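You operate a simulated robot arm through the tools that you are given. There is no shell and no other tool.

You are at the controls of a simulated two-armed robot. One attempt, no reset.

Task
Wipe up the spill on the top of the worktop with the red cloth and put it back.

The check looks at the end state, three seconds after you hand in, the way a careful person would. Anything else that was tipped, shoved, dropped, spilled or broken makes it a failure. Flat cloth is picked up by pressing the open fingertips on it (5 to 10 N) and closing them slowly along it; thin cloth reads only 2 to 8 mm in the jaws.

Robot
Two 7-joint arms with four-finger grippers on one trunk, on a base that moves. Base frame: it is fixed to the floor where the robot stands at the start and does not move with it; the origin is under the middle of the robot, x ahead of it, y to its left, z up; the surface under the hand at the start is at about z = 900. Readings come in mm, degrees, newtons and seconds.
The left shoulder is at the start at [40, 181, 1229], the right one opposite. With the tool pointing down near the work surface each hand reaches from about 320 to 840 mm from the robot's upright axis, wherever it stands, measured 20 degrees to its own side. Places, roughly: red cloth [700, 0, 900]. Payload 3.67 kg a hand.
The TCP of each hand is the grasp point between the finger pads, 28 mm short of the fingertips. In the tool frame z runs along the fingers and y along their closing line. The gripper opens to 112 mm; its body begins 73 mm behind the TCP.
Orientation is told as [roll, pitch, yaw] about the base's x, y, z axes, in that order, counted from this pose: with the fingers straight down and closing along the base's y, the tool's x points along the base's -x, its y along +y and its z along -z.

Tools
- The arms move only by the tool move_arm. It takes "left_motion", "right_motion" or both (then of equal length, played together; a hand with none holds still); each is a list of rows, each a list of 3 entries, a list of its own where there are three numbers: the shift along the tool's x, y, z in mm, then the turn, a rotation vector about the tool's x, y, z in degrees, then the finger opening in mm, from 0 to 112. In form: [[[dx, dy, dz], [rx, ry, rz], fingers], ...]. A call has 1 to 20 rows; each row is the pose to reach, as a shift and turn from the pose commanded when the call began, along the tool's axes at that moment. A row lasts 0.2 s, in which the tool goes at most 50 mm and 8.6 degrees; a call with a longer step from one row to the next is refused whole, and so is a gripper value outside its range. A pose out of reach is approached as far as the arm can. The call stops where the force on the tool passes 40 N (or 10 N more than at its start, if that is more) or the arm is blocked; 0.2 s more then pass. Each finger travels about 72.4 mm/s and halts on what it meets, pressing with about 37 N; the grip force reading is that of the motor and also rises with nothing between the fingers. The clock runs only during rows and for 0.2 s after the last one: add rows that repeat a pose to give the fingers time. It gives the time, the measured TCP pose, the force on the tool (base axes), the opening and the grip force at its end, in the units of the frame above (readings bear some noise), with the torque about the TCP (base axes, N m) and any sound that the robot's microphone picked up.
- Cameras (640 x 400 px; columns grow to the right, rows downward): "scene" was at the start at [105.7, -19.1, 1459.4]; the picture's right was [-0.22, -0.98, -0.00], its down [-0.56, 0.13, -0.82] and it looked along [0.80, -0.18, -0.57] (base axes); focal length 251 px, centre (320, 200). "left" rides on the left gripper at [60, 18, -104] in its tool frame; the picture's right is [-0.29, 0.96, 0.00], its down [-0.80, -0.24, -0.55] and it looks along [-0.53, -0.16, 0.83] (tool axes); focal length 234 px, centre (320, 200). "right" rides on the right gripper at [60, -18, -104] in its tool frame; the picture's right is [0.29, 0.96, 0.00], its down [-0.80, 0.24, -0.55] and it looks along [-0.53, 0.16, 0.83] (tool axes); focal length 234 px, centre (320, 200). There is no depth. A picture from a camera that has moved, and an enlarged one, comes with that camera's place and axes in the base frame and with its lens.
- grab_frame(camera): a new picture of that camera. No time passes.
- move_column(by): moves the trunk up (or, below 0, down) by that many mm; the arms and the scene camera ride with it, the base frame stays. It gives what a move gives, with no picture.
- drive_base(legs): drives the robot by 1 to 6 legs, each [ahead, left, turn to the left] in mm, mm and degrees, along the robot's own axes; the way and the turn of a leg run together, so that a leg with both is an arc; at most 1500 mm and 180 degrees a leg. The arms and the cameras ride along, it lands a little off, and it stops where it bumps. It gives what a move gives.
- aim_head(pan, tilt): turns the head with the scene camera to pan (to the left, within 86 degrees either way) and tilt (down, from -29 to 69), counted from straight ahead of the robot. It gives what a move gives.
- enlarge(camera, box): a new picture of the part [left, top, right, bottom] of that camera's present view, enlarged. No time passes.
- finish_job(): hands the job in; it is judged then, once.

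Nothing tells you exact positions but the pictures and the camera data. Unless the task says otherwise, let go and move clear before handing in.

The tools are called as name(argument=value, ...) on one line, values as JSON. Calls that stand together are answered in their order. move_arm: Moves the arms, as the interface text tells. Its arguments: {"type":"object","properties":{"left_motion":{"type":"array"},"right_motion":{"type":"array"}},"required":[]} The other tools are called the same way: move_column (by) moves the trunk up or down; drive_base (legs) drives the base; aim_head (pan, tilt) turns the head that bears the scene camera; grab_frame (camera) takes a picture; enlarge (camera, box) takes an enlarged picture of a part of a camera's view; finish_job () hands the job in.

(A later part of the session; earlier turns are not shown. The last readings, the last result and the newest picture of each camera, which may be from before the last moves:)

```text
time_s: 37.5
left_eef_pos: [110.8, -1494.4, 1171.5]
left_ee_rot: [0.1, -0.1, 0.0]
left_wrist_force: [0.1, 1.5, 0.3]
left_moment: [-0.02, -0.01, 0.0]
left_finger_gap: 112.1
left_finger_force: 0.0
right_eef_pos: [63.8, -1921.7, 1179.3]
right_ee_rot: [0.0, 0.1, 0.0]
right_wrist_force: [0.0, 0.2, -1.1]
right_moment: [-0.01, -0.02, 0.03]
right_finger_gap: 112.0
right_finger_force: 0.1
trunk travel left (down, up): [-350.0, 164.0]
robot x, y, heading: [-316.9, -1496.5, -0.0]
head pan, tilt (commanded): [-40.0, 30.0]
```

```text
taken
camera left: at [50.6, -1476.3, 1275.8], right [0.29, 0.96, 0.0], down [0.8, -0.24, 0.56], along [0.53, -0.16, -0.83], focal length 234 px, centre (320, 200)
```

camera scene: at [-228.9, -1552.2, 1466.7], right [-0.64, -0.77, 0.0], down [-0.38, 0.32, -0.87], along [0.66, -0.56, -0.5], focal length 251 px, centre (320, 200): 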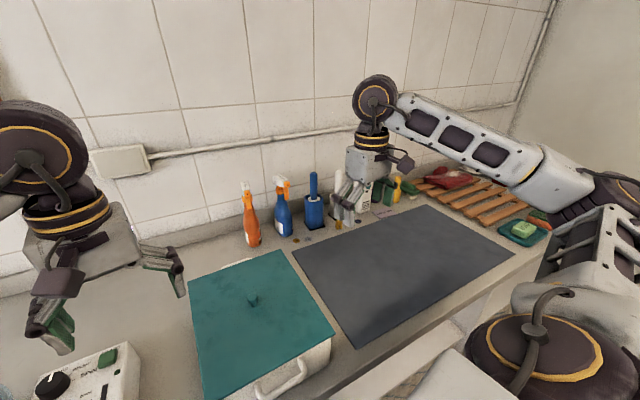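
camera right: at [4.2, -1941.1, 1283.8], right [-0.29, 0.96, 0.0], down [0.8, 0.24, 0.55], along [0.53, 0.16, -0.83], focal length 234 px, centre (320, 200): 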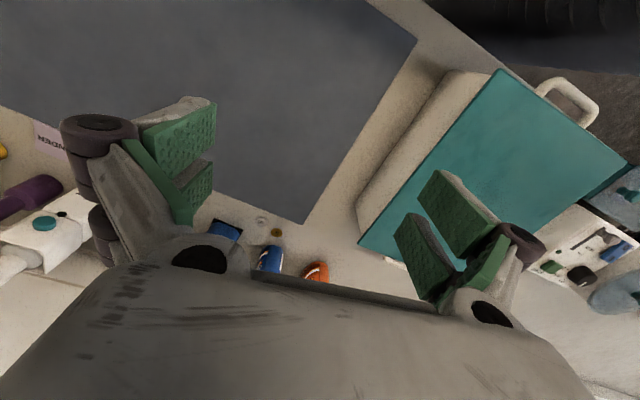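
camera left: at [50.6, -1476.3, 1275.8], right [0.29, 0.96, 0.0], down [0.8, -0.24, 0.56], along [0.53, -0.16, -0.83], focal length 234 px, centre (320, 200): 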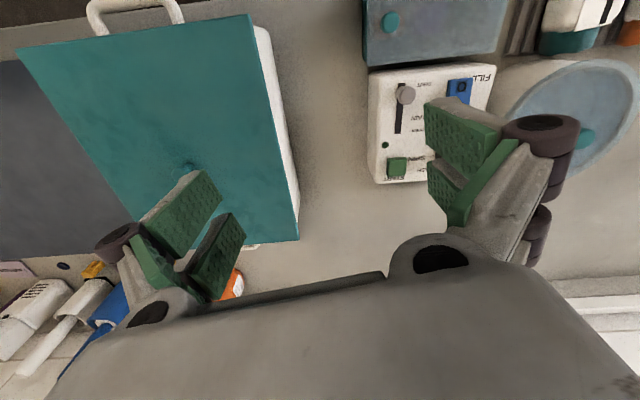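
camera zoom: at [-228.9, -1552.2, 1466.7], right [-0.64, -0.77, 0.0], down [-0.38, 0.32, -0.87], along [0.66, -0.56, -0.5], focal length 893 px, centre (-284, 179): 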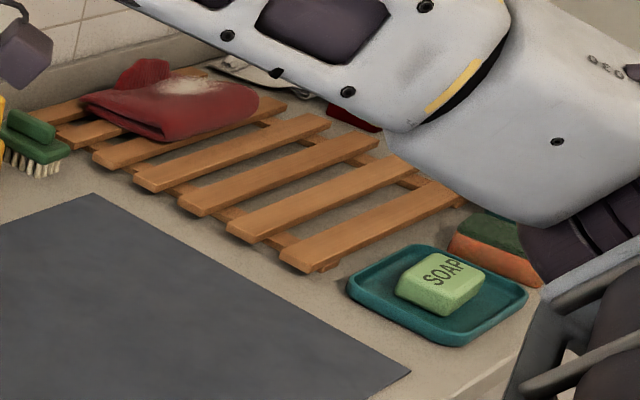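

Coins, a clip and labels, but no spill in sight. I'll look at the end of the counter too.

drive_base(legs=[[-100, -450, 0]])

aim_head(pan=-15, tilt=30)

grab_frame(camera="scene")

aim_head(pan=50, tilt=25)

grab_frame(camera="scene")

aim_head(pan=86, tilt=15)

grab_frame(camera="scene")

```text
time_s: 40.2
left_eef_pos: [10.2, -1945.4, 1173.2]
left_ee_rot: [-0.1, -0.1, -0.4]
left_wrist_force: [-0.8, 0.9, -0.1]
left_moment: [-0.04, 0.04, 0.01]
left_finger_gap: 112.1
left_finger_force: 0.2
right_eef_pos: [-39.0, -2372.9, 1179.9]
right_ee_rot: [0.0, 0.1, -0.4]
right_wrist_force: [0.1, -0.3, -0.9]
right_moment: [0.02, 0.0, 0.01]
right_finger_gap: 111.7
right_finger_force: 0.1
trunk travel left (down, up): [-350.0, 164.0]
robot x, y, heading: [-418.3, -1942.3, -0.1]
head pan, tilt (commanded): [-40.0, 30.0]
```

```text
time_s: 41.1
left_eef_pos: [10.4, -1946.0, 1173.8]
left_ee_rot: [0.0, -0.2, -0.5]
left_wrist_force: [-0.1, 0.9, -0.6]
left_moment: [-0.05, 0.04, 0.02]
left_finger_gap: 112.0
left_finger_force: 0.1
right_eef_pos: [-39.9, -2373.2, 1179.3]
right_ee_rot: [0.0, 0.1, -0.4]
right_wrist_force: [0.0, -0.5, -0.1]
right_moment: [0.02, -0.01, 0.02]
right_finger_gap: 112.1
right_finger_force: 0.1
trunk travel left (down, up): [-350.0, 164.0]
robot x, y, heading: [-419.2, -1944.7, -0.6]
head pan, tilt (commanded): [-15.0, 30.0]
```

```text
taken
camera scene: at [-311.6, -1966.4, 1466.7], right [-0.27, -0.96, 0.0], down [-0.48, 0.13, -0.87], along [0.83, -0.23, -0.5], focal length 251 px, centre (320, 200)
```

scene: 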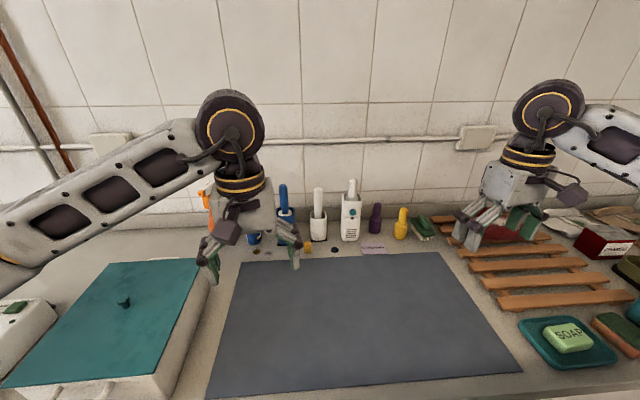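

```text
time_s: 42.5
left_eef_pos: [9.9, -1946.8, 1172.7]
left_ee_rot: [0.0, -0.2, -0.4]
left_wrist_force: [-0.1, 0.2, -0.1]
left_moment: [-0.01, 0.0, 0.04]
left_finger_gap: 112.0
left_finger_force: 0.0
right_eef_pos: [-38.9, -2372.9, 1179.1]
right_ee_rot: [0.1, 0.0, -0.5]
right_wrist_force: [0.0, -0.1, -0.4]
right_moment: [0.02, 0.0, 0.0]
right_finger_gap: 112.0
right_finger_force: 0.1
trunk travel left (down, up): [-350.0, 164.0]
robot x, y, heading: [-419.0, -1941.8, -0.6]
head pan, tilt (commanded): [50.0, 25.0]
```

```text
taken
camera scene: at [-339.1, -1872.6, 1474.7], right [0.76, -0.65, 0.0], down [-0.27, -0.32, -0.91], along [0.59, 0.69, -0.42], focal length 251 px, centre (320, 200)
```

scene: 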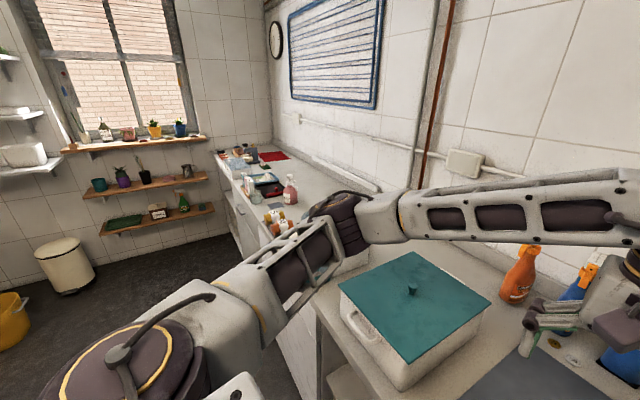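

```text
time_s: 43.5
left_eef_pos: [10.7, -1945.6, 1172.8]
left_ee_rot: [0.0, -0.1, -0.4]
left_wrist_force: [-0.9, -0.7, 0.2]
left_moment: [0.01, 0.0, 0.01]
left_finger_gap: 111.9
left_finger_force: 0.1
right_eef_pos: [-39.8, -2373.2, 1180.0]
right_ee_rot: [0.0, 0.1, -0.4]
right_wrist_force: [-0.1, -0.3, 0.7]
right_moment: [0.04, -0.02, 0.0]
right_finger_gap: 112.1
right_finger_force: 0.1
trunk travel left (down, up): [-350.0, 164.0]
robot x, y, heading: [-417.9, -1939.7, -0.4]
head pan, tilt (commanded): [85.9, 15.0]
```

```text
taken
camera scene: at [-391.5, -1849.6, 1490.9], right [1.0, -0.08, 0.0], down [-0.02, -0.26, -0.97], along [0.08, 0.96, -0.26], focal length 251 px, centre (320, 200)
```

scene: 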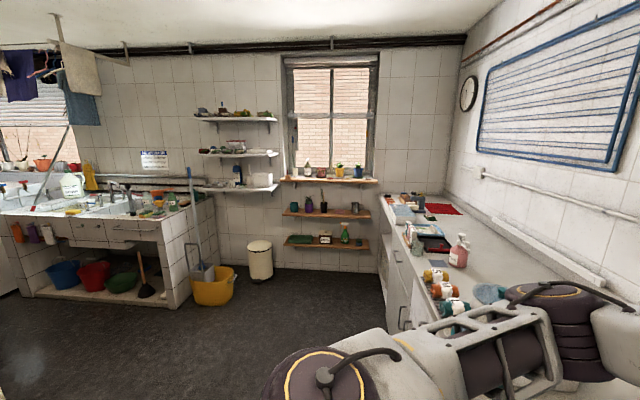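

I see the whole room now: a sink unit, shelves, and the long counter. I'll zoom into the worktop from this angle, where a wet patch could show up by its shine.

enlarge(camera="scene", box=[370, 180, 490, 255])

aim_head(pan=70, tilt=20)

enlarge(camera="scene", box=[260, 150, 420, 250])

enlarge(camera="scene", box=[300, 170, 560, 332])

```text
5.33 times, centred on (430, 218) of scene
camera zoom: at [-391.5, -1849.6, 1490.9], right [1.0, -0.08, 0.0], down [-0.02, -0.26, -0.97], along [0.08, 0.96, -0.26], focal length 1340 px, centre (-267, 107)
```

zoom: 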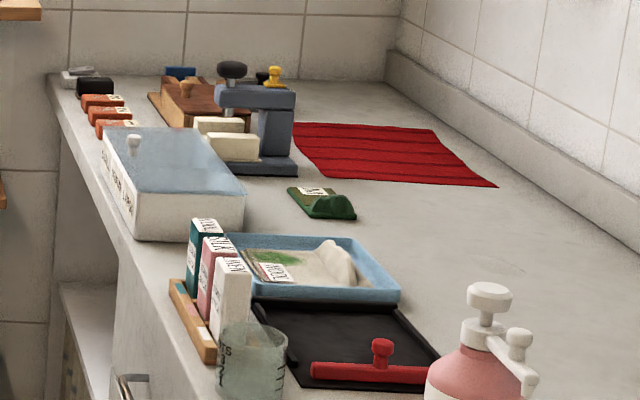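

```text
time_s: 44.3
left_eef_pos: [11.0, -1946.6, 1171.4]
left_ee_rot: [0.0, -0.2, -0.5]
left_wrist_force: [-0.3, -0.4, 0.1]
left_moment: [0.0, 0.01, 0.05]
left_finger_gap: 112.1
left_finger_force: 0.1
right_eef_pos: [-39.2, -2373.8, 1179.8]
right_ee_rot: [0.0, 0.1, -0.4]
right_wrist_force: [0.6, -0.2, -0.3]
right_moment: [0.0, 0.0, 0.02]
right_finger_gap: 111.9
right_finger_force: 0.0
trunk travel left (down, up): [-350.0, 164.0]
robot x, y, heading: [-417.8, -1941.4, -0.3]
head pan, tilt (commanded): [70.0, 20.0]
```

```text
4.00 times, centred on (340, 200) of scene
camera zoom: at [-366.6, -1855.4, 1482.8], right [0.94, -0.35, 0.0], down [-0.12, -0.32, -0.94], along [0.33, 0.88, -0.34], focal length 1005 px, centre (240, 200)
```

zoom: 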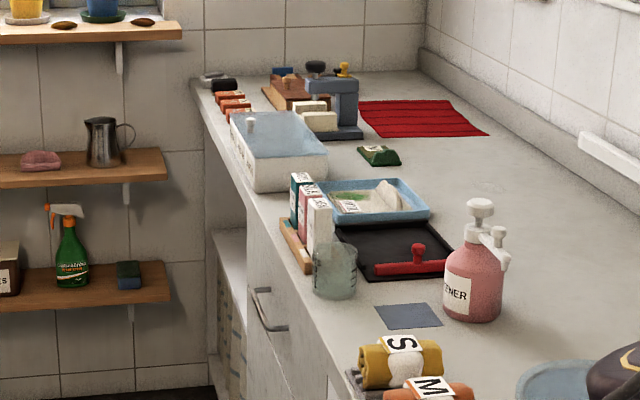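

```text
2.46 times, centred on (430, 251) of scene
camera zoom: at [-366.6, -1855.4, 1482.8], right [0.94, -0.35, 0.0], down [-0.12, -0.32, -0.94], along [0.33, 0.88, -0.34], focal length 618 px, centre (49, 74)
```

zoom: 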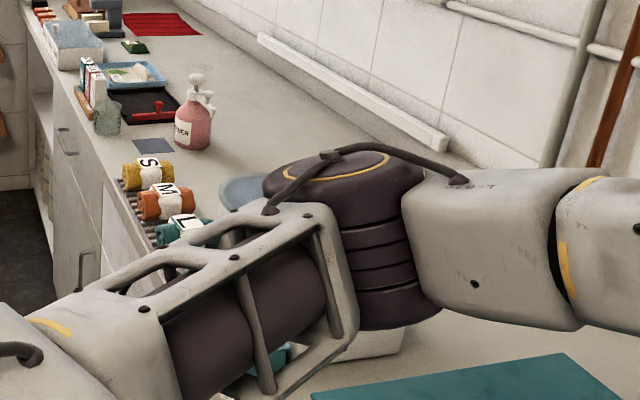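

Still nothing on this stretch. I'll check the far right end, which the right arm was hiding, by raising the trunk and swinging the right hand inward.

move_column(by=160)

move_arm(right_motion=[[[0, 45, 0], [0, 0, 0], 112], [[0, 90, 0], [0, 0, 0], 112], [[0, 135, 0], [0, 0, 0], 112], [[0, 180, 0], [0, 0, 0], 112]])

aim_head(pan=-35, tilt=35)

grab_frame(camera="scene")

enlarge(camera="scene", box=[240, 120, 640, 370])

aim_head(pan=-80, tilt=35)

grab_frame(camera="scene")

```text
time_s: 46.1
left_eef_pos: [10.3, -1947.2, 1332.6]
left_ee_rot: [0.1, -0.1, -0.4]
left_wrist_force: [0.6, -0.2, 0.3]
left_moment: [-0.02, 0.02, -0.01]
left_finger_gap: 111.9
left_finger_force: 0.0
right_eef_pos: [-39.3, -2374.1, 1339.8]
right_ee_rot: [0.0, 0.1, -0.4]
right_wrist_force: [-0.2, 0.3, 1.1]
right_moment: [0.01, -0.02, -0.01]
right_finger_gap: 112.1
right_finger_force: 0.0
trunk travel left (down, up): [-510.0, 4.0]
robot x, y, heading: [-417.2, -1943.9, -0.5]
head pan, tilt (commanded): [70.0, 20.0]
```

```text
time_s: 47.1
left_eef_pos: [11.5, -1945.1, 1332.8]
left_ee_rot: [-0.2, -0.1, -0.5]
left_wrist_force: [0.3, -1.0, 0.6]
left_moment: [-0.03, 0.03, -0.01]
left_finger_gap: 112.0
left_finger_force: 0.0
right_eef_pos: [-37.5, -2191.9, 1341.7]
right_ee_rot: [-0.2, 0.1, -0.6]
right_wrist_force: [0.0, 0.5, 0.0]
right_moment: [-0.03, 0.04, -0.01]
right_finger_gap: 112.0
right_finger_force: 0.1
trunk travel left (down, up): [-510.0, 4.0]
robot x, y, heading: [-422.9, -1943.7, -0.5]
head pan, tilt (commanded): [70.0, 20.0]
```

```text
time_s: 49.0
left_eef_pos: [11.7, -1946.2, 1333.3]
left_ee_rot: [0.0, -0.1, -0.4]
left_wrist_force: [-0.9, 0.9, 0.0]
left_moment: [-0.02, -0.02, 0.0]
left_finger_gap: 112.0
left_finger_force: 0.1
right_eef_pos: [-39.0, -2194.5, 1341.4]
right_ee_rot: [0.1, 0.1, -0.4]
right_wrist_force: [-0.2, -0.1, 0.1]
right_moment: [0.02, -0.02, -0.02]
right_finger_gap: 112.4
right_finger_force: 0.0
trunk travel left (down, up): [-510.0, 4.0]
robot x, y, heading: [-420.6, -1942.2, -0.2]
head pan, tilt (commanded): [-35.0, 35.0]
```

```text
taken
camera scene: at [-326.7, -1993.4, 1619.2], right [-0.58, -0.82, 0.0], down [-0.47, 0.33, -0.82], along [0.67, -0.47, -0.57], focal length 251 px, centre (320, 200)
```

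scene: 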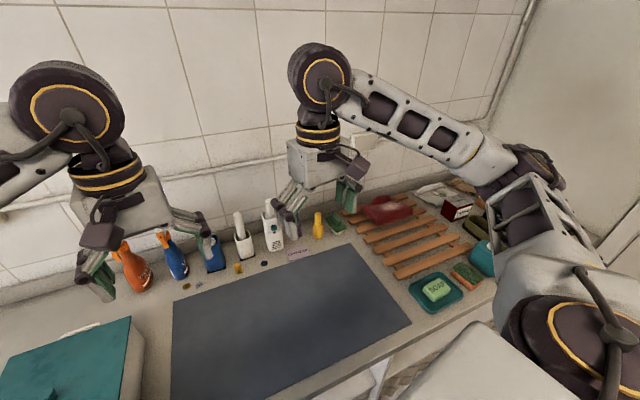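

```text
1.60 times, centred on (440, 245) of scene
camera zoom: at [-326.7, -1993.4, 1619.2], right [-0.58, -0.82, 0.0], down [-0.47, 0.33, -0.82], along [0.67, -0.47, -0.57], focal length 402 px, centre (128, 128)
```

zoom: 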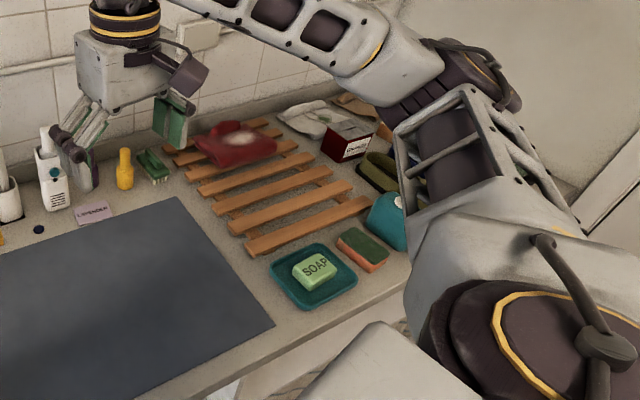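

```text
time_s: 50.1
left_eef_pos: [10.4, -1945.9, 1333.3]
left_ee_rot: [0.0, -0.1, -0.4]
left_wrist_force: [-0.1, 0.4, 0.3]
left_moment: [0.03, 0.0, -0.03]
left_finger_gap: 112.0
left_finger_force: 0.2
right_eef_pos: [-38.3, -2194.6, 1341.1]
right_ee_rot: [0.1, 0.1, -0.3]
right_wrist_force: [-0.7, -0.1, 0.0]
right_moment: [-0.02, 0.01, 0.02]
right_finger_gap: 111.8
right_finger_force: 0.0
trunk travel left (down, up): [-510.0, 4.0]
robot x, y, heading: [-416.5, -1942.0, -0.6]
head pan, tilt (commanded): [-80.0, 35.0]
```

```text
taken
camera scene: at [-383.9, -2029.4, 1619.2], right [-0.99, -0.17, 0.0], down [-0.1, 0.57, -0.82], along [0.14, -0.81, -0.57], focal length 251 px, centre (320, 200)
```

scene: 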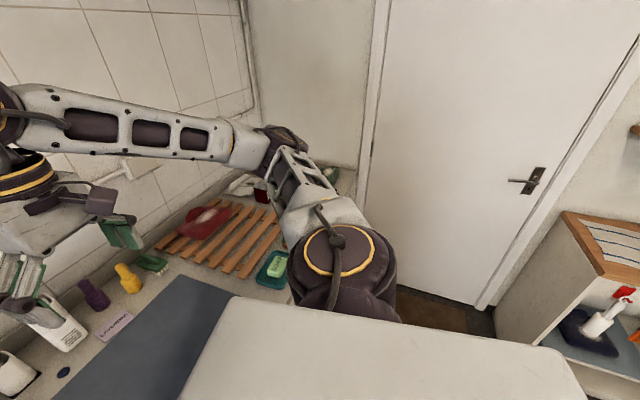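

The right end is clear of spills too. I'll turn the robot to look at the other furniture in the room, in case another surface is the worktop with the spill.

drive_base(legs=[[-150, 300, 0], [0, 0, -120]])

aim_head(pan=0, tilt=20)

grab_frame(camera="scene")

aim_head(pan=-60, tilt=20)

grab_frame(camera="scene")

```text
time_s: 57.8
left_eef_pos: [-778.0, -2012.3, 1332.6]
left_ee_rot: [-0.2, 0.0, -119.9]
left_wrist_force: [0.1, 0.3, -1.0]
left_moment: [0.03, 0.03, 0.02]
left_finger_gap: 112.1
left_finger_force: 0.0
right_eef_pos: [-970.5, -1847.5, 1340.6]
right_ee_rot: [-0.1, 0.1, -120.1]
right_wrist_force: [1.0, 1.3, -0.7]
right_moment: [-0.01, 0.0, -0.04]
right_finger_gap: 112.1
right_finger_force: 0.0
trunk travel left (down, up): [-510.0, 4.0]
robot x, y, heading: [-561.9, -1642.0, -120.1]
head pan, tilt (commanded): [-80.0, 35.0]
```

```text
time_s: 59.3
left_eef_pos: [-778.6, -2013.2, 1333.4]
left_ee_rot: [0.0, -0.1, -120.0]
left_wrist_force: [-1.0, 0.0, 0.9]
left_moment: [-0.06, -0.04, 0.02]
left_finger_gap: 112.1
left_finger_force: 0.0
right_eef_pos: [-969.9, -1846.5, 1341.5]
right_ee_rot: [0.1, 0.0, -120.0]
right_wrist_force: [-0.3, -0.7, 0.3]
right_moment: [-0.04, 0.01, -0.03]
right_finger_gap: 112.1
right_finger_force: 0.0
trunk travel left (down, up): [-510.0, 4.0]
robot x, y, heading: [-564.9, -1644.8, -120.2]
head pan, tilt (commanded): [0.0, 20.0]
```

```text
taken
camera scene: at [-621.1, -1739.7, 1643.0], right [-0.87, 0.5, 0.0], down [0.17, 0.3, -0.94], along [-0.47, -0.81, -0.34], focal length 251 px, centre (320, 200)
```

scene: 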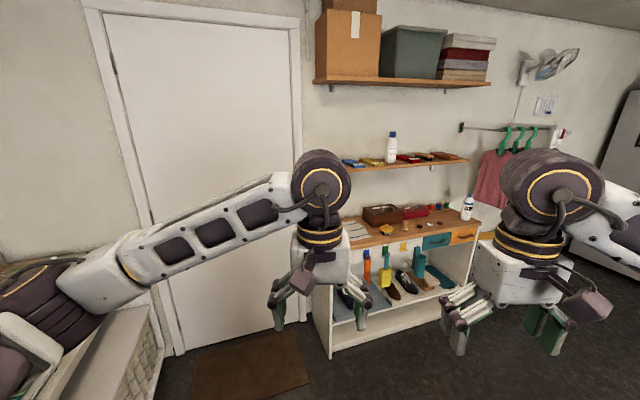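

```text
time_s: 60.6
left_eef_pos: [-778.5, -2013.6, 1333.4]
left_ee_rot: [0.0, -0.1, -120.0]
left_wrist_force: [0.0, -0.2, 0.1]
left_moment: [0.01, 0.01, -0.02]
left_finger_gap: 112.3
left_finger_force: 0.1
right_eef_pos: [-969.7, -1847.2, 1342.3]
right_ee_rot: [0.0, 0.2, -120.1]
right_wrist_force: [0.7, 0.0, -0.5]
right_moment: [-0.02, -0.01, 0.0]
right_finger_gap: 112.1
right_finger_force: 0.1
trunk travel left (down, up): [-510.0, 4.0]
robot x, y, heading: [-566.6, -1639.3, -120.0]
head pan, tilt (commanded): [-60.0, 20.0]
```

```text
taken
camera scene: at [-667.5, -1659.2, 1643.1], right [0.0, 1.0, 0.0], down [0.34, 0.0, -0.94], along [-0.94, 0.0, -0.34], focal length 251 px, centre (320, 200)
```

scene: 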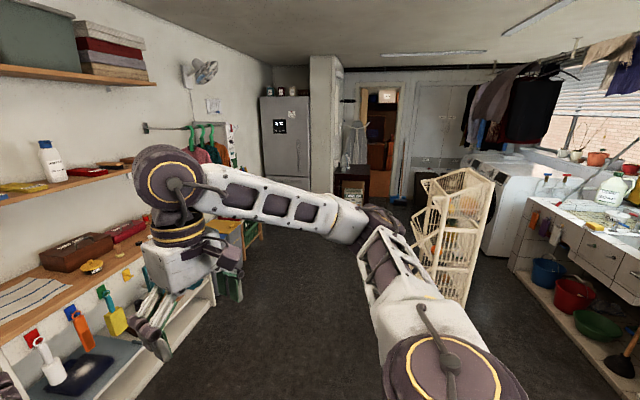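

Nothing over there looks like the worktop in question; the long counter with the red cloth must be it. The spill may be faint, so I'll turn back and scan the counter in high-zoom tiles.

drive_base(legs=[[0, 0, 120], [0, 500, 0]])

aim_head(pan=0, tilt=35)

grab_frame(camera="scene")

enlarge(camera="scene", box=[60, 130, 330, 300])

enlarge(camera="scene", box=[310, 130, 580, 300])

```text
time_s: 69.2
left_eef_pos: [-147.2, -1118.3, 1332.5]
left_ee_rot: [0.1, -0.1, 1.7]
left_wrist_force: [0.3, -0.1, 0.1]
left_moment: [0.0, 0.02, 0.0]
left_finger_gap: 112.0
left_finger_force: 0.1
right_eef_pos: [-187.7, -1368.5, 1341.8]
right_ee_rot: [0.1, 0.0, 1.7]
right_wrist_force: [0.2, -0.5, 0.2]
right_moment: [0.01, -0.04, -0.02]
right_finger_gap: 111.8
right_finger_force: 0.1
trunk travel left (down, up): [-510.0, 4.0]
robot x, y, heading: [-574.1, -1131.3, 1.5]
head pan, tilt (commanded): [-60.0, 20.0]
```

```text
time_s: 70.5
left_eef_pos: [-147.0, -1118.0, 1333.0]
left_ee_rot: [0.0, -0.1, 1.7]
left_wrist_force: [0.2, -0.2, 0.1]
left_moment: [-0.01, 0.0, -0.02]
left_finger_gap: 111.8
left_finger_force: 0.1
right_eef_pos: [-186.4, -1367.2, 1341.6]
right_ee_rot: [0.0, 0.1, 1.8]
right_wrist_force: [0.1, -0.6, -0.4]
right_moment: [0.04, 0.01, 0.0]
right_finger_gap: 111.9
right_finger_force: 0.0
trunk travel left (down, up): [-510.0, 4.0]
robot x, y, heading: [-571.7, -1131.5, 1.7]
head pan, tilt (commanded): [0.0, 35.0]
```

```text
taken
camera scene: at [-468.3, -1126.2, 1619.2], right [0.03, -1.0, 0.0], down [-0.57, -0.02, -0.82], along [0.82, 0.02, -0.57], focal length 251 px, centre (320, 200)
```

scene: 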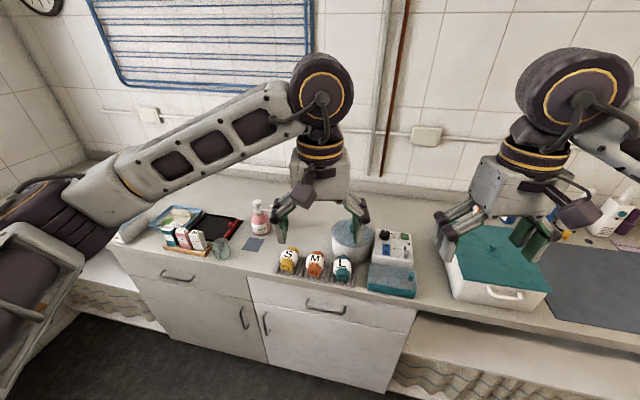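

```text
2.35 times, centred on (195, 215) of scene
camera zoom: at [-468.3, -1126.2, 1619.2], right [0.03, -1.0, 0.0], down [-0.57, -0.02, -0.82], along [0.82, 0.02, -0.57], focal length 591 px, centre (614, 165)
```

zoom: 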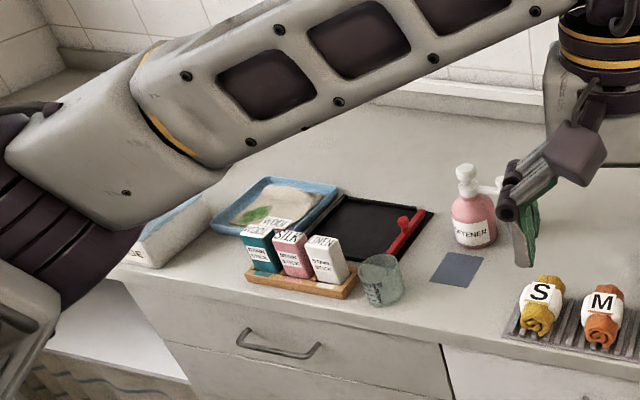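

```text
2.35 times, centred on (445, 215) of scene
camera zoom: at [-468.3, -1126.2, 1619.2], right [0.03, -1.0, 0.0], down [-0.57, -0.02, -0.82], along [0.82, 0.02, -0.57], focal length 591 px, centre (26, 165)
```

zoom: 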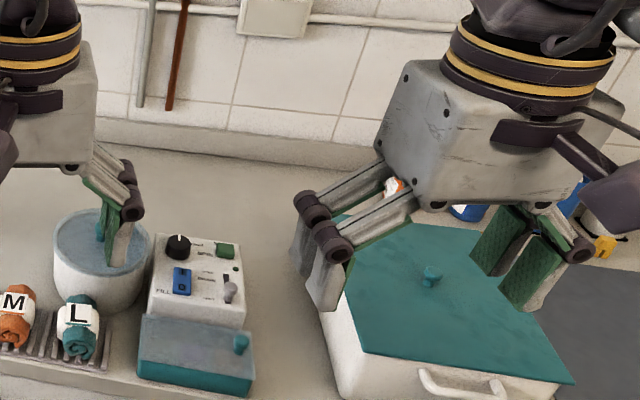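

Still no wet patch on the middle stretch. I'll go back toward the start, stay back from the counter with the trunk high, and scan the cloth area in zoomed tiles.

drive_base(legs=[[0, 700, -1.7], [250, 150, 0]])

move_arm(left_motion=[[[0, 45, 0], [0, 0, 0], 112], [[0, 90, 0], [0, 0, 0], 112], [[0, 135, 0], [0, 0, 0], 112], [[0, 180, 0], [0, 0, 0], 112]], right_motion=[[[0, -45, 0], [0, 0, 0], 112], [[0, -90, 0], [0, 0, 0], 112], [[0, -135, 0], [0, 0, 0], 112], [[0, -180, 0], [0, 0, 0], 112]])

aim_head(pan=0, tilt=40)

grab_frame(camera="scene")

enlarge(camera="scene", box=[160, 100, 360, 225])

enlarge(camera="scene", box=[320, 100, 520, 225])

```text
time_s: 76.1
left_eef_pos: [80.9, -274.4, 1333.0]
left_ee_rot: [0.1, -0.1, 0.7]
left_wrist_force: [-0.2, -0.7, 0.1]
left_moment: [0.02, -0.07, 0.02]
left_finger_gap: 111.8
left_finger_force: 0.1
right_eef_pos: [37.2, -522.3, 1342.3]
right_ee_rot: [-0.1, 0.0, 0.7]
right_wrist_force: [-0.4, 0.1, -0.7]
right_moment: [-0.01, 0.0, 0.0]
right_finger_gap: 112.0
right_finger_force: 0.1
trunk travel left (down, up): [-510.0, 4.0]
robot x, y, heading: [-345.4, -273.8, 0.7]
head pan, tilt (commanded): [0.0, 35.0]
```

```text
time_s: 77.1
left_eef_pos: [78.6, -88.0, 1334.6]
left_ee_rot: [-0.1, -0.2, 0.6]
left_wrist_force: [-0.2, 0.2, 0.3]
left_moment: [0.01, -0.07, 0.02]
left_finger_gap: 112.1
left_finger_force: 0.1
right_eef_pos: [36.2, -699.7, 1344.1]
right_ee_rot: [-0.1, -0.1, 0.6]
right_wrist_force: [-0.2, 0.4, -0.4]
right_moment: [-0.03, -0.03, 0.0]
right_finger_gap: 112.1
right_finger_force: 0.2
trunk travel left (down, up): [-510.0, 4.0]
robot x, y, heading: [-345.9, -275.4, 0.5]
head pan, tilt (commanded): [0.0, 35.0]
```

```text
time_s: 77.7
left_eef_pos: [79.9, -89.6, 1334.7]
left_ee_rot: [-0.1, -0.1, 0.7]
left_wrist_force: [-0.9, -0.3, -0.2]
left_moment: [0.01, -0.01, 0.0]
left_finger_gap: 112.0
left_finger_force: 0.1
right_eef_pos: [37.8, -700.3, 1343.0]
right_ee_rot: [0.0, 0.0, 0.7]
right_wrist_force: [0.6, 0.4, -0.2]
right_moment: [0.0, -0.01, 0.03]
right_finger_gap: 112.1
right_finger_force: 0.0
trunk travel left (down, up): [-510.0, 4.0]
robot x, y, heading: [-347.3, -280.3, 0.6]
head pan, tilt (commanded): [0.0, 40.0]
```

```text
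taken
camera scene: at [-242.7, -274.9, 1611.8], right [0.01, -1.0, 0.0], down [-0.64, -0.01, -0.77], along [0.77, 0.01, -0.64], focal length 251 px, centre (320, 200)
```

scene: 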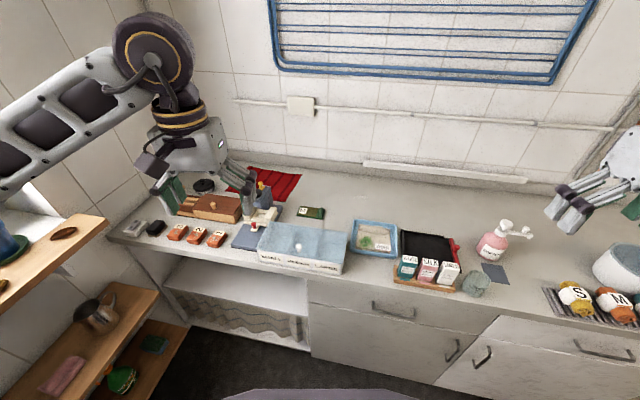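

```text
3.20 times, centred on (260, 162) of scene
camera zoom: at [-242.7, -274.9, 1611.8], right [0.01, -1.0, 0.0], down [-0.64, -0.01, -0.77], along [0.77, 0.01, -0.64], focal length 804 px, centre (512, 320)
```

zoom: 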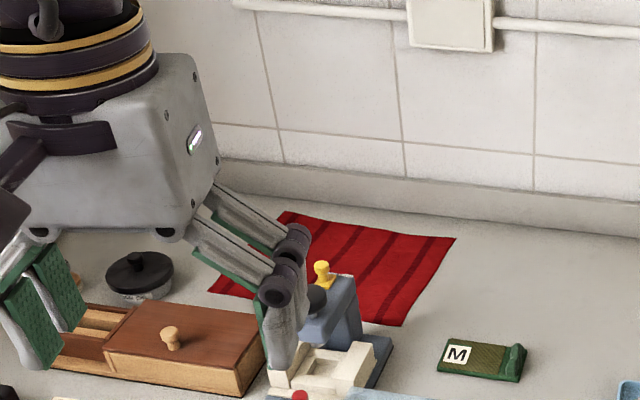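

```text
3.20 times, centred on (420, 162) of scene
camera zoom: at [-242.7, -274.9, 1611.8], right [0.01, -1.0, 0.0], down [-0.64, -0.01, -0.77], along [0.77, 0.01, -0.64], focal length 804 px, centre (0, 320)
```

zoom: 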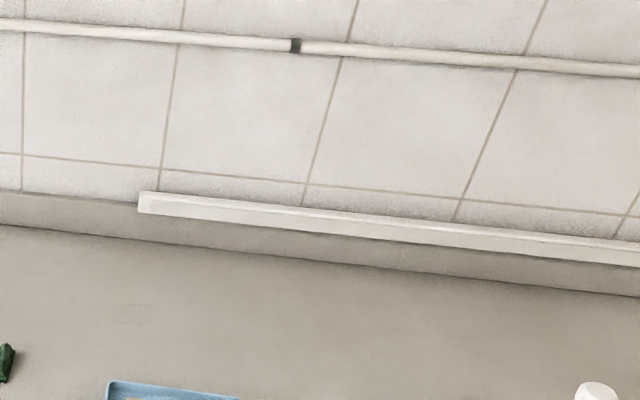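

There is a faint ring-shaped patch at about pixel (361, 198), which may be a clear spill. I'll zoom in on it.

enlarge(camera="scene", box=[330, 180, 394, 220])

enlarge(camera="scene", box=[300, 170, 460, 270])

```text
10.00 times, centred on (362, 200) of scene
camera zoom: at [-242.7, -274.9, 1611.8], right [0.01, -1.0, 0.0], down [-0.64, -0.01, -0.77], along [0.77, 0.01, -0.64], focal length 2512 px, centre (-100, 200)
```

zoom: 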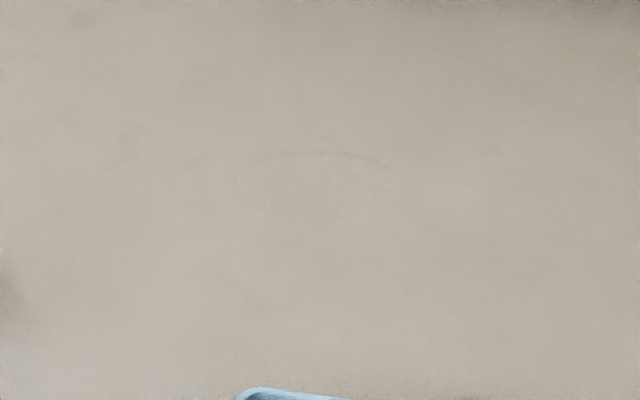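

```text
4.00 times, centred on (380, 220) of scene
camera zoom: at [-242.7, -274.9, 1611.8], right [0.01, -1.0, 0.0], down [-0.64, -0.01, -0.77], along [0.77, 0.01, -0.64], focal length 1005 px, centre (80, 120)
```

zoom: 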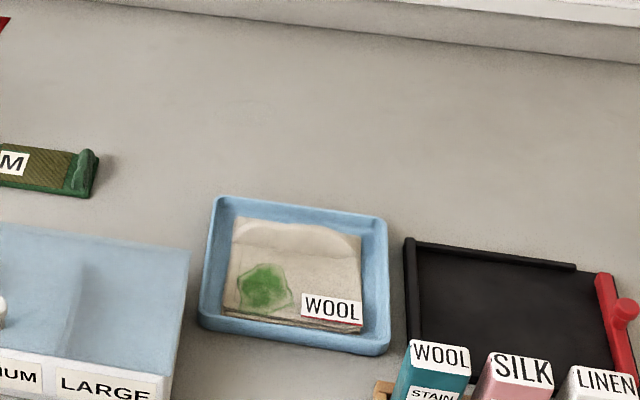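

That faint ring looks like a clear-liquid spill at about (619, -449), roughly 75 mm across. I'll return near my starting spot in the bay to examine both the spill and the red cloth up close.

drive_base(legs=[[0, 230, -0.6], [315, 0, 0]])

aim_head(pan=-30, tilt=45)

grab_frame(camera="scene")

enlarge(camera="scene", box=[240, 120, 400, 220])

enlarge(camera="scene", box=[40, 120, 200, 220])

```text
time_s: 81.3
left_eef_pos: [405.2, 137.8, 1334.4]
left_ee_rot: [0.1, -0.2, -0.3]
left_wrist_force: [0.0, -0.1, 0.3]
left_moment: [-0.04, -0.05, 0.02]
left_finger_gap: 112.0
left_finger_force: 0.0
right_eef_pos: [354.3, -472.2, 1343.8]
right_ee_rot: [0.0, -0.1, -0.1]
right_wrist_force: [-1.9, -0.3, -0.4]
right_moment: [0.0, -0.08, -0.01]
right_finger_gap: 112.0
right_finger_force: 0.1
trunk travel left (down, up): [-510.0, 4.0]
robot x, y, heading: [-22.4, -44.6, -0.2]
head pan, tilt (commanded): [0.0, 40.0]
```

```text
time_s: 82.3
left_eef_pos: [408.2, 139.3, 1333.8]
left_ee_rot: [-0.1, -0.1, -0.1]
left_wrist_force: [0.4, -0.2, -0.3]
left_moment: [0.02, 0.04, -0.01]
left_finger_gap: 111.8
left_finger_force: 0.1
right_eef_pos: [356.5, -471.8, 1343.7]
right_ee_rot: [0.0, 0.1, -0.1]
right_wrist_force: [0.3, 0.2, -0.3]
right_moment: [-0.03, 0.02, 0.0]
right_finger_gap: 111.8
right_finger_force: 0.0
trunk travel left (down, up): [-510.0, 4.0]
robot x, y, heading: [-21.9, -42.3, -0.2]
head pan, tilt (commanded): [-30.0, 45.0]
```

```text
taken
camera scene: at [68.0, -82.6, 1604.4], right [-0.5, -0.87, 0.0], down [-0.61, 0.35, -0.71], along [0.61, -0.35, -0.71], focal length 251 px, centre (320, 200)
```

scene: 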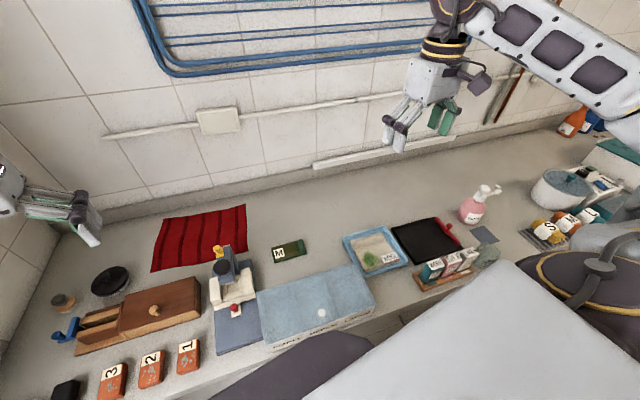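

```text
4.00 times, centred on (320, 170) of scene
camera zoom: at [68.0, -82.6, 1604.4], right [-0.5, -0.87, 0.0], down [-0.61, 0.35, -0.71], along [0.61, -0.35, -0.71], focal length 1005 px, centre (320, 320)
```

zoom: 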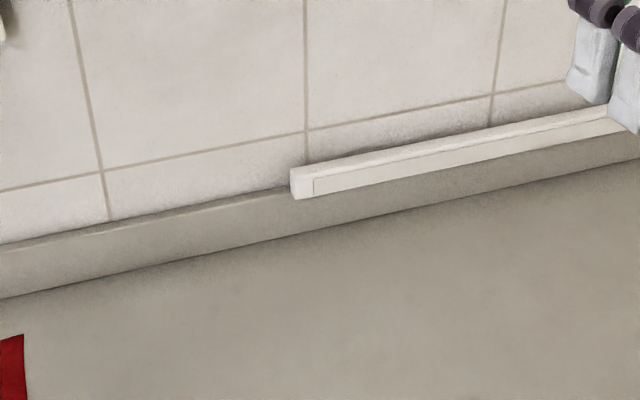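

```text
4.00 times, centred on (120, 170) of scene
camera zoom: at [68.0, -82.6, 1604.4], right [-0.5, -0.87, 0.0], down [-0.61, 0.35, -0.71], along [0.61, -0.35, -0.71], focal length 1005 px, centre (1120, 320)
```

zoom: 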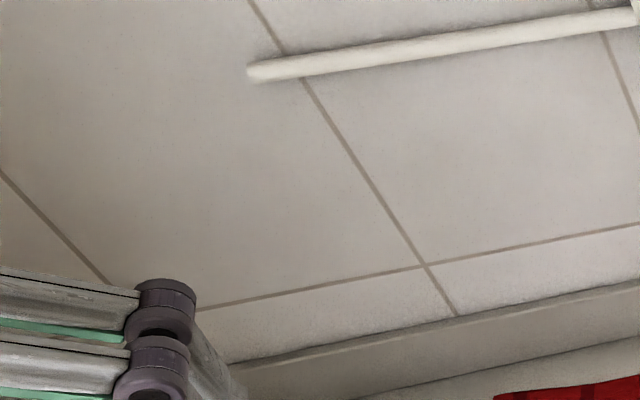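

By my estimate the patch should be near pixel (330, 208) here. I'll zoom in there and on the cloth and press.

enlarge(camera="scene", box=[290, 183, 370, 233])

enlarge(camera="scene", box=[260, 160, 420, 260])

enlarge(camera="scene", box=[140, 190, 300, 290])

grab_frame(camera="right")

```text
8.00 times, centred on (330, 208) of scene
camera zoom: at [68.0, -82.6, 1604.4], right [-0.5, -0.87, 0.0], down [-0.61, 0.35, -0.71], along [0.61, -0.35, -0.71], focal length 2009 px, centre (240, 136)
```

zoom: 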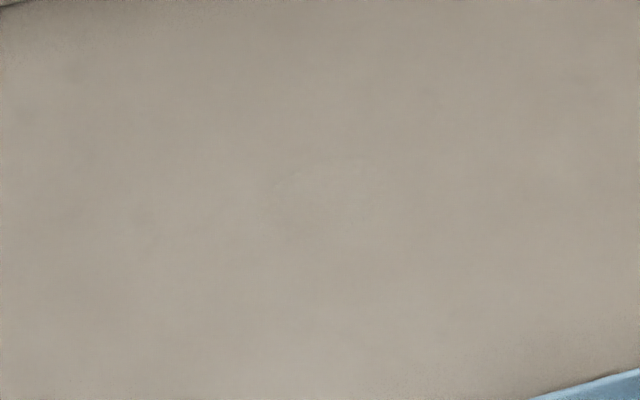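

```text
4.00 times, centred on (340, 210) of scene
camera zoom: at [68.0, -82.6, 1604.4], right [-0.5, -0.87, 0.0], down [-0.61, 0.35, -0.71], along [0.61, -0.35, -0.71], focal length 1005 px, centre (240, 160)
```

zoom: 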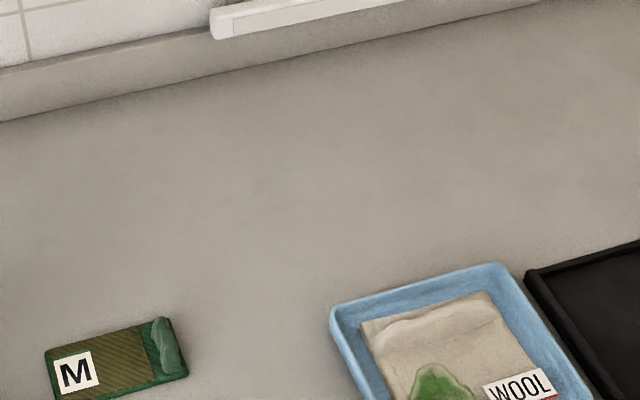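

```text
4.00 times, centred on (220, 240) of scene
camera zoom: at [68.0, -82.6, 1604.4], right [-0.5, -0.87, 0.0], down [-0.61, 0.35, -0.71], along [0.61, -0.35, -0.71], focal length 1005 px, centre (720, 40)
```

zoom: 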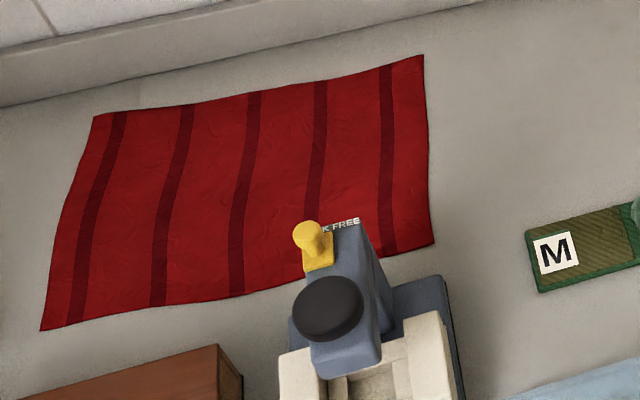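

```text
taken
camera right: at [295.7, -489.9, 1447.8], right [-0.28, 0.96, 0.0], down [0.8, 0.24, 0.55], along [0.53, 0.16, -0.83], focal length 234 px, centre (320, 200)
```

right: 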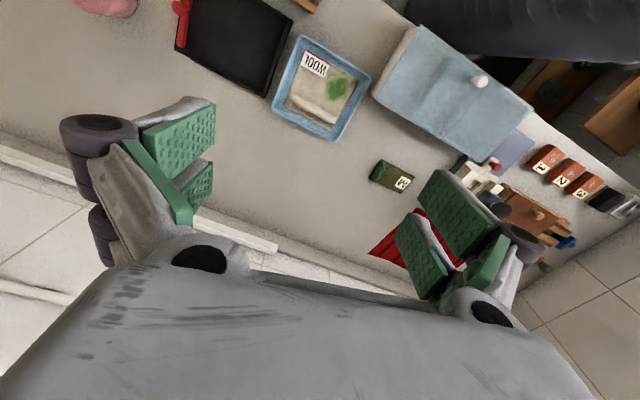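

The same faint patch shows again at about (620, -451), so it is real and fixed to the worktop. The cloth lies free behind the press and is not under it. I'll lower the trunk and bring the right-hand camera close to the patch.

move_column(by=-160)

move_arm(right_motion=[[[-40, -2, 20], [0, 0, 0], 112], [[-80, -4, 40], [0, 0, 0], 112], [[-120, -6, 60], [0, 0, 0], 112], [[-150, -8, 90], [0, 0, 0], 112], [[-165, -8, 130], [0, 0, 0], 112], [[-165, -8, 138], [0, 0, 0], 112]])

grab_frame(camera="right")

enlarge(camera="right", box=[200, 100, 440, 250])

grab_frame(camera="scene")

```text
time_s: 84.1
left_eef_pos: [408.6, 138.5, 1174.0]
left_ee_rot: [0.0, -0.2, -0.1]
left_wrist_force: [0.0, 0.2, 0.2]
left_moment: [-0.02, -0.03, 0.0]
left_finger_gap: 111.9
left_finger_force: 0.1
right_eef_pos: [355.1, -471.6, 1182.6]
right_ee_rot: [-0.1, -0.1, -0.3]
right_wrist_force: [-0.7, 0.0, 0.5]
right_moment: [-0.03, 0.01, -0.01]
right_finger_gap: 111.8
right_finger_force: 0.1
trunk travel left (down, up): [-350.0, 164.0]
robot x, y, heading: [-19.8, -42.0, 0.2]
head pan, tilt (commanded): [-30.0, 45.0]
```

```text
time_s: 85.5
left_eef_pos: [408.1, 138.8, 1174.2]
left_ee_rot: [0.1, -0.3, -0.3]
left_wrist_force: [0.0, -0.6, 0.0]
left_moment: [-0.03, 0.0, -0.01]
left_finger_gap: 112.1
left_finger_force: 0.0
right_eef_pos: [519.7, -478.9, 1045.2]
right_ee_rot: [-0.1, 0.0, -0.2]
right_wrist_force: [-0.2, -0.2, 0.0]
right_moment: [0.03, -0.02, 0.0]
right_finger_gap: 111.9
right_finger_force: 0.0
trunk travel left (down, up): [-350.0, 164.0]
robot x, y, heading: [-23.9, -43.0, -0.4]
head pan, tilt (commanded): [-30.0, 45.0]
```

```text
taken
camera right: at [459.2, -497.2, 1151.1], right [-0.28, 0.96, 0.0], down [0.8, 0.24, 0.55], along [0.53, 0.16, -0.83], focal length 234 px, centre (320, 200)
```

right: 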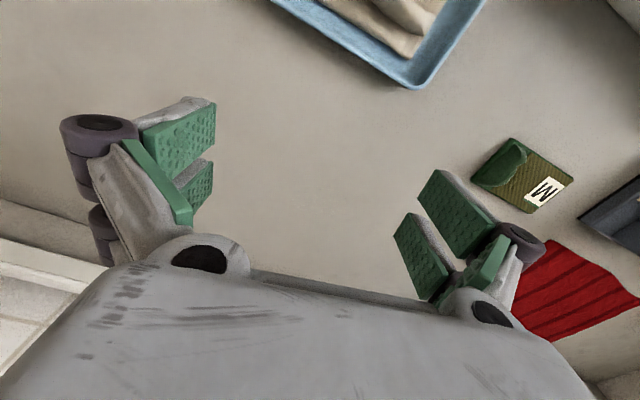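

```text
2.67 times, centred on (320, 175) of right
camera zoom: at [459.2, -497.2, 1151.1], right [-0.28, 0.96, 0.0], down [0.8, 0.24, 0.55], along [0.53, 0.16, -0.83], focal length 624 px, centre (320, 267)
```

zoom: 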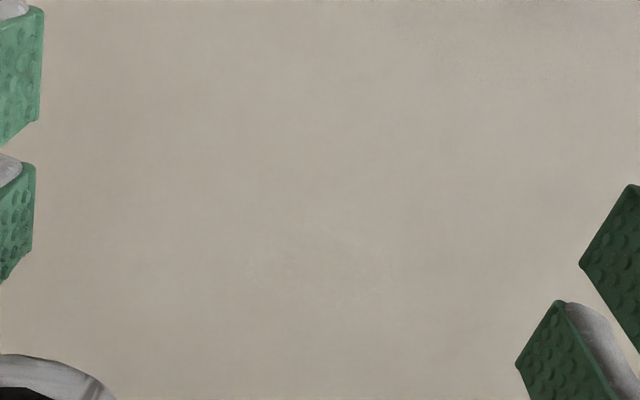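

```text
taken
camera scene: at [67.2, -82.7, 1444.2], right [-0.5, -0.87, 0.0], down [-0.61, 0.35, -0.71], along [0.61, -0.35, -0.71], focal length 251 px, centre (320, 200)
```

scene: 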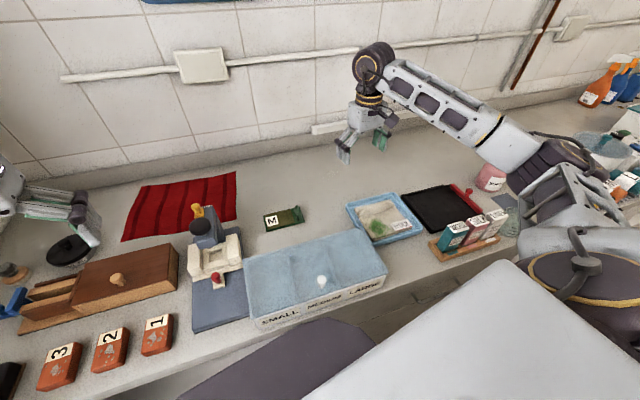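

A faint outline shows near the centre of the right-hand view. I'll zoom further.

enlarge(camera="right", box=[264, 170, 376, 240])

enlarge(camera="right", box=[288, 180, 352, 220])

enlarge(camera="right", box=[210, 20, 450, 170])

```text
5.71 times, centred on (320, 205) of right
camera zoom: at [459.2, -497.2, 1151.1], right [-0.28, 0.96, 0.0], down [0.8, 0.24, 0.55], along [0.53, 0.16, -0.83], focal length 1338 px, centre (320, 171)
```

zoom: 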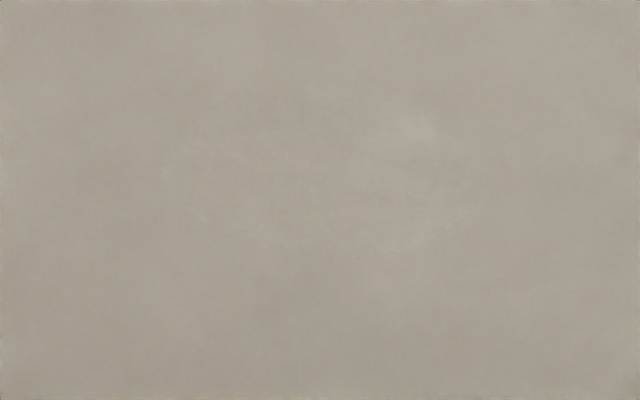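

```text
10.00 times, centred on (320, 200) of right
camera zoom: at [459.2, -497.2, 1151.1], right [-0.28, 0.96, 0.0], down [0.8, 0.24, 0.55], along [0.53, 0.16, -0.83], focal length 2342 px, centre (320, 200)
```

zoom: 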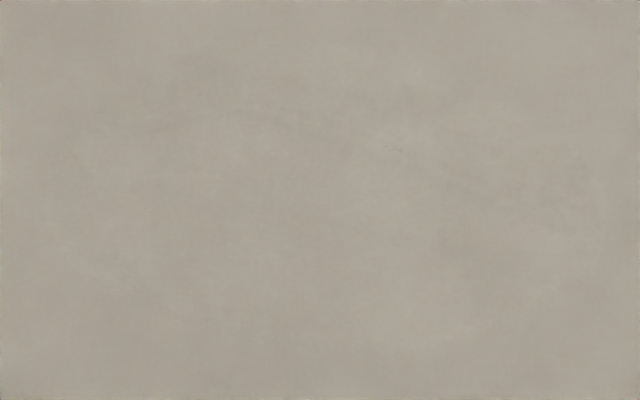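

```text
2.67 times, centred on (330, 95) of right
camera zoom: at [459.2, -497.2, 1151.1], right [-0.28, 0.96, 0.0], down [0.8, 0.24, 0.55], along [0.53, 0.16, -0.83], focal length 624 px, centre (293, 480)
```

zoom: 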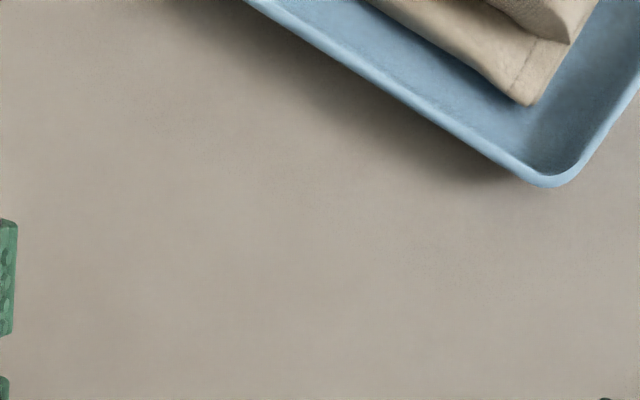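

The patch is a faint clear film when seen from above. A grazing angle should show it better, so I'll zoom in with the scene camera from here.

aim_head(pan=-36, tilt=40)

enlarge(camera="scene", box=[270, 160, 370, 222])

enlarge(camera="scene", box=[220, 110, 420, 235])

```text
time_s: 86.2
left_eef_pos: [408.7, 137.3, 1173.3]
left_ee_rot: [0.0, -0.1, -0.2]
left_wrist_force: [-0.3, 1.2, 0.1]
left_moment: [0.0, 0.01, -0.01]
left_finger_gap: 112.0
left_finger_force: 0.1
right_eef_pos: [519.6, -479.5, 1046.1]
right_ee_rot: [0.0, 0.2, -0.2]
right_wrist_force: [-0.9, -1.4, 0.6]
right_moment: [0.01, 0.01, -0.02]
right_finger_gap: 112.3
right_finger_force: 0.0
trunk travel left (down, up): [-350.0, 164.0]
robot x, y, heading: [-25.8, -43.2, -0.2]
head pan, tilt (commanded): [-36.0, 40.0]
```

```text
6.40 times, centred on (320, 191) of scene
camera zoom: at [65.9, -92.1, 1451.4], right [-0.59, -0.81, 0.0], down [-0.52, 0.38, -0.77], along [0.62, -0.45, -0.64], focal length 1607 px, centre (320, 258)
```

zoom: 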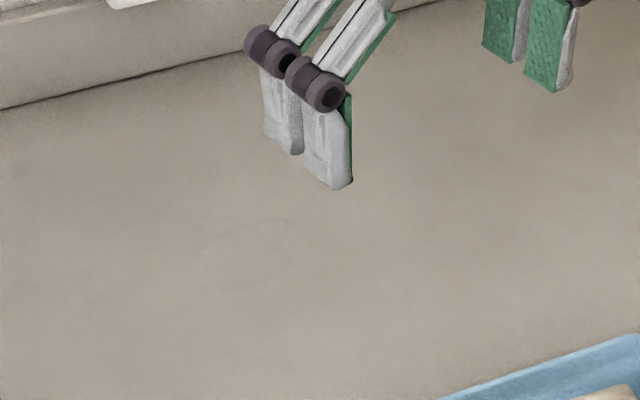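

```text
3.20 times, centred on (320, 172) of scene
camera zoom: at [65.9, -92.1, 1451.4], right [-0.59, -0.81, 0.0], down [-0.52, 0.38, -0.77], along [0.62, -0.45, -0.64], focal length 804 px, centre (320, 288)
```

zoom: 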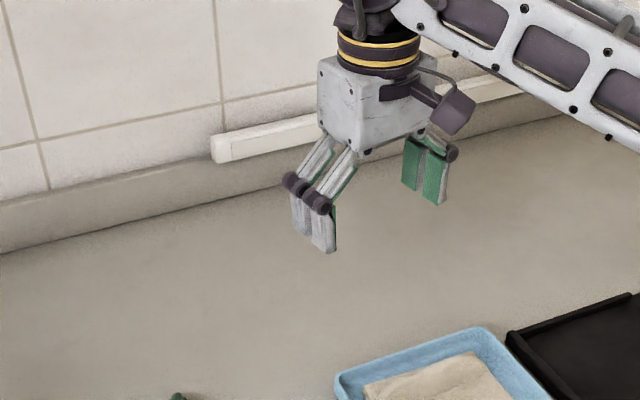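

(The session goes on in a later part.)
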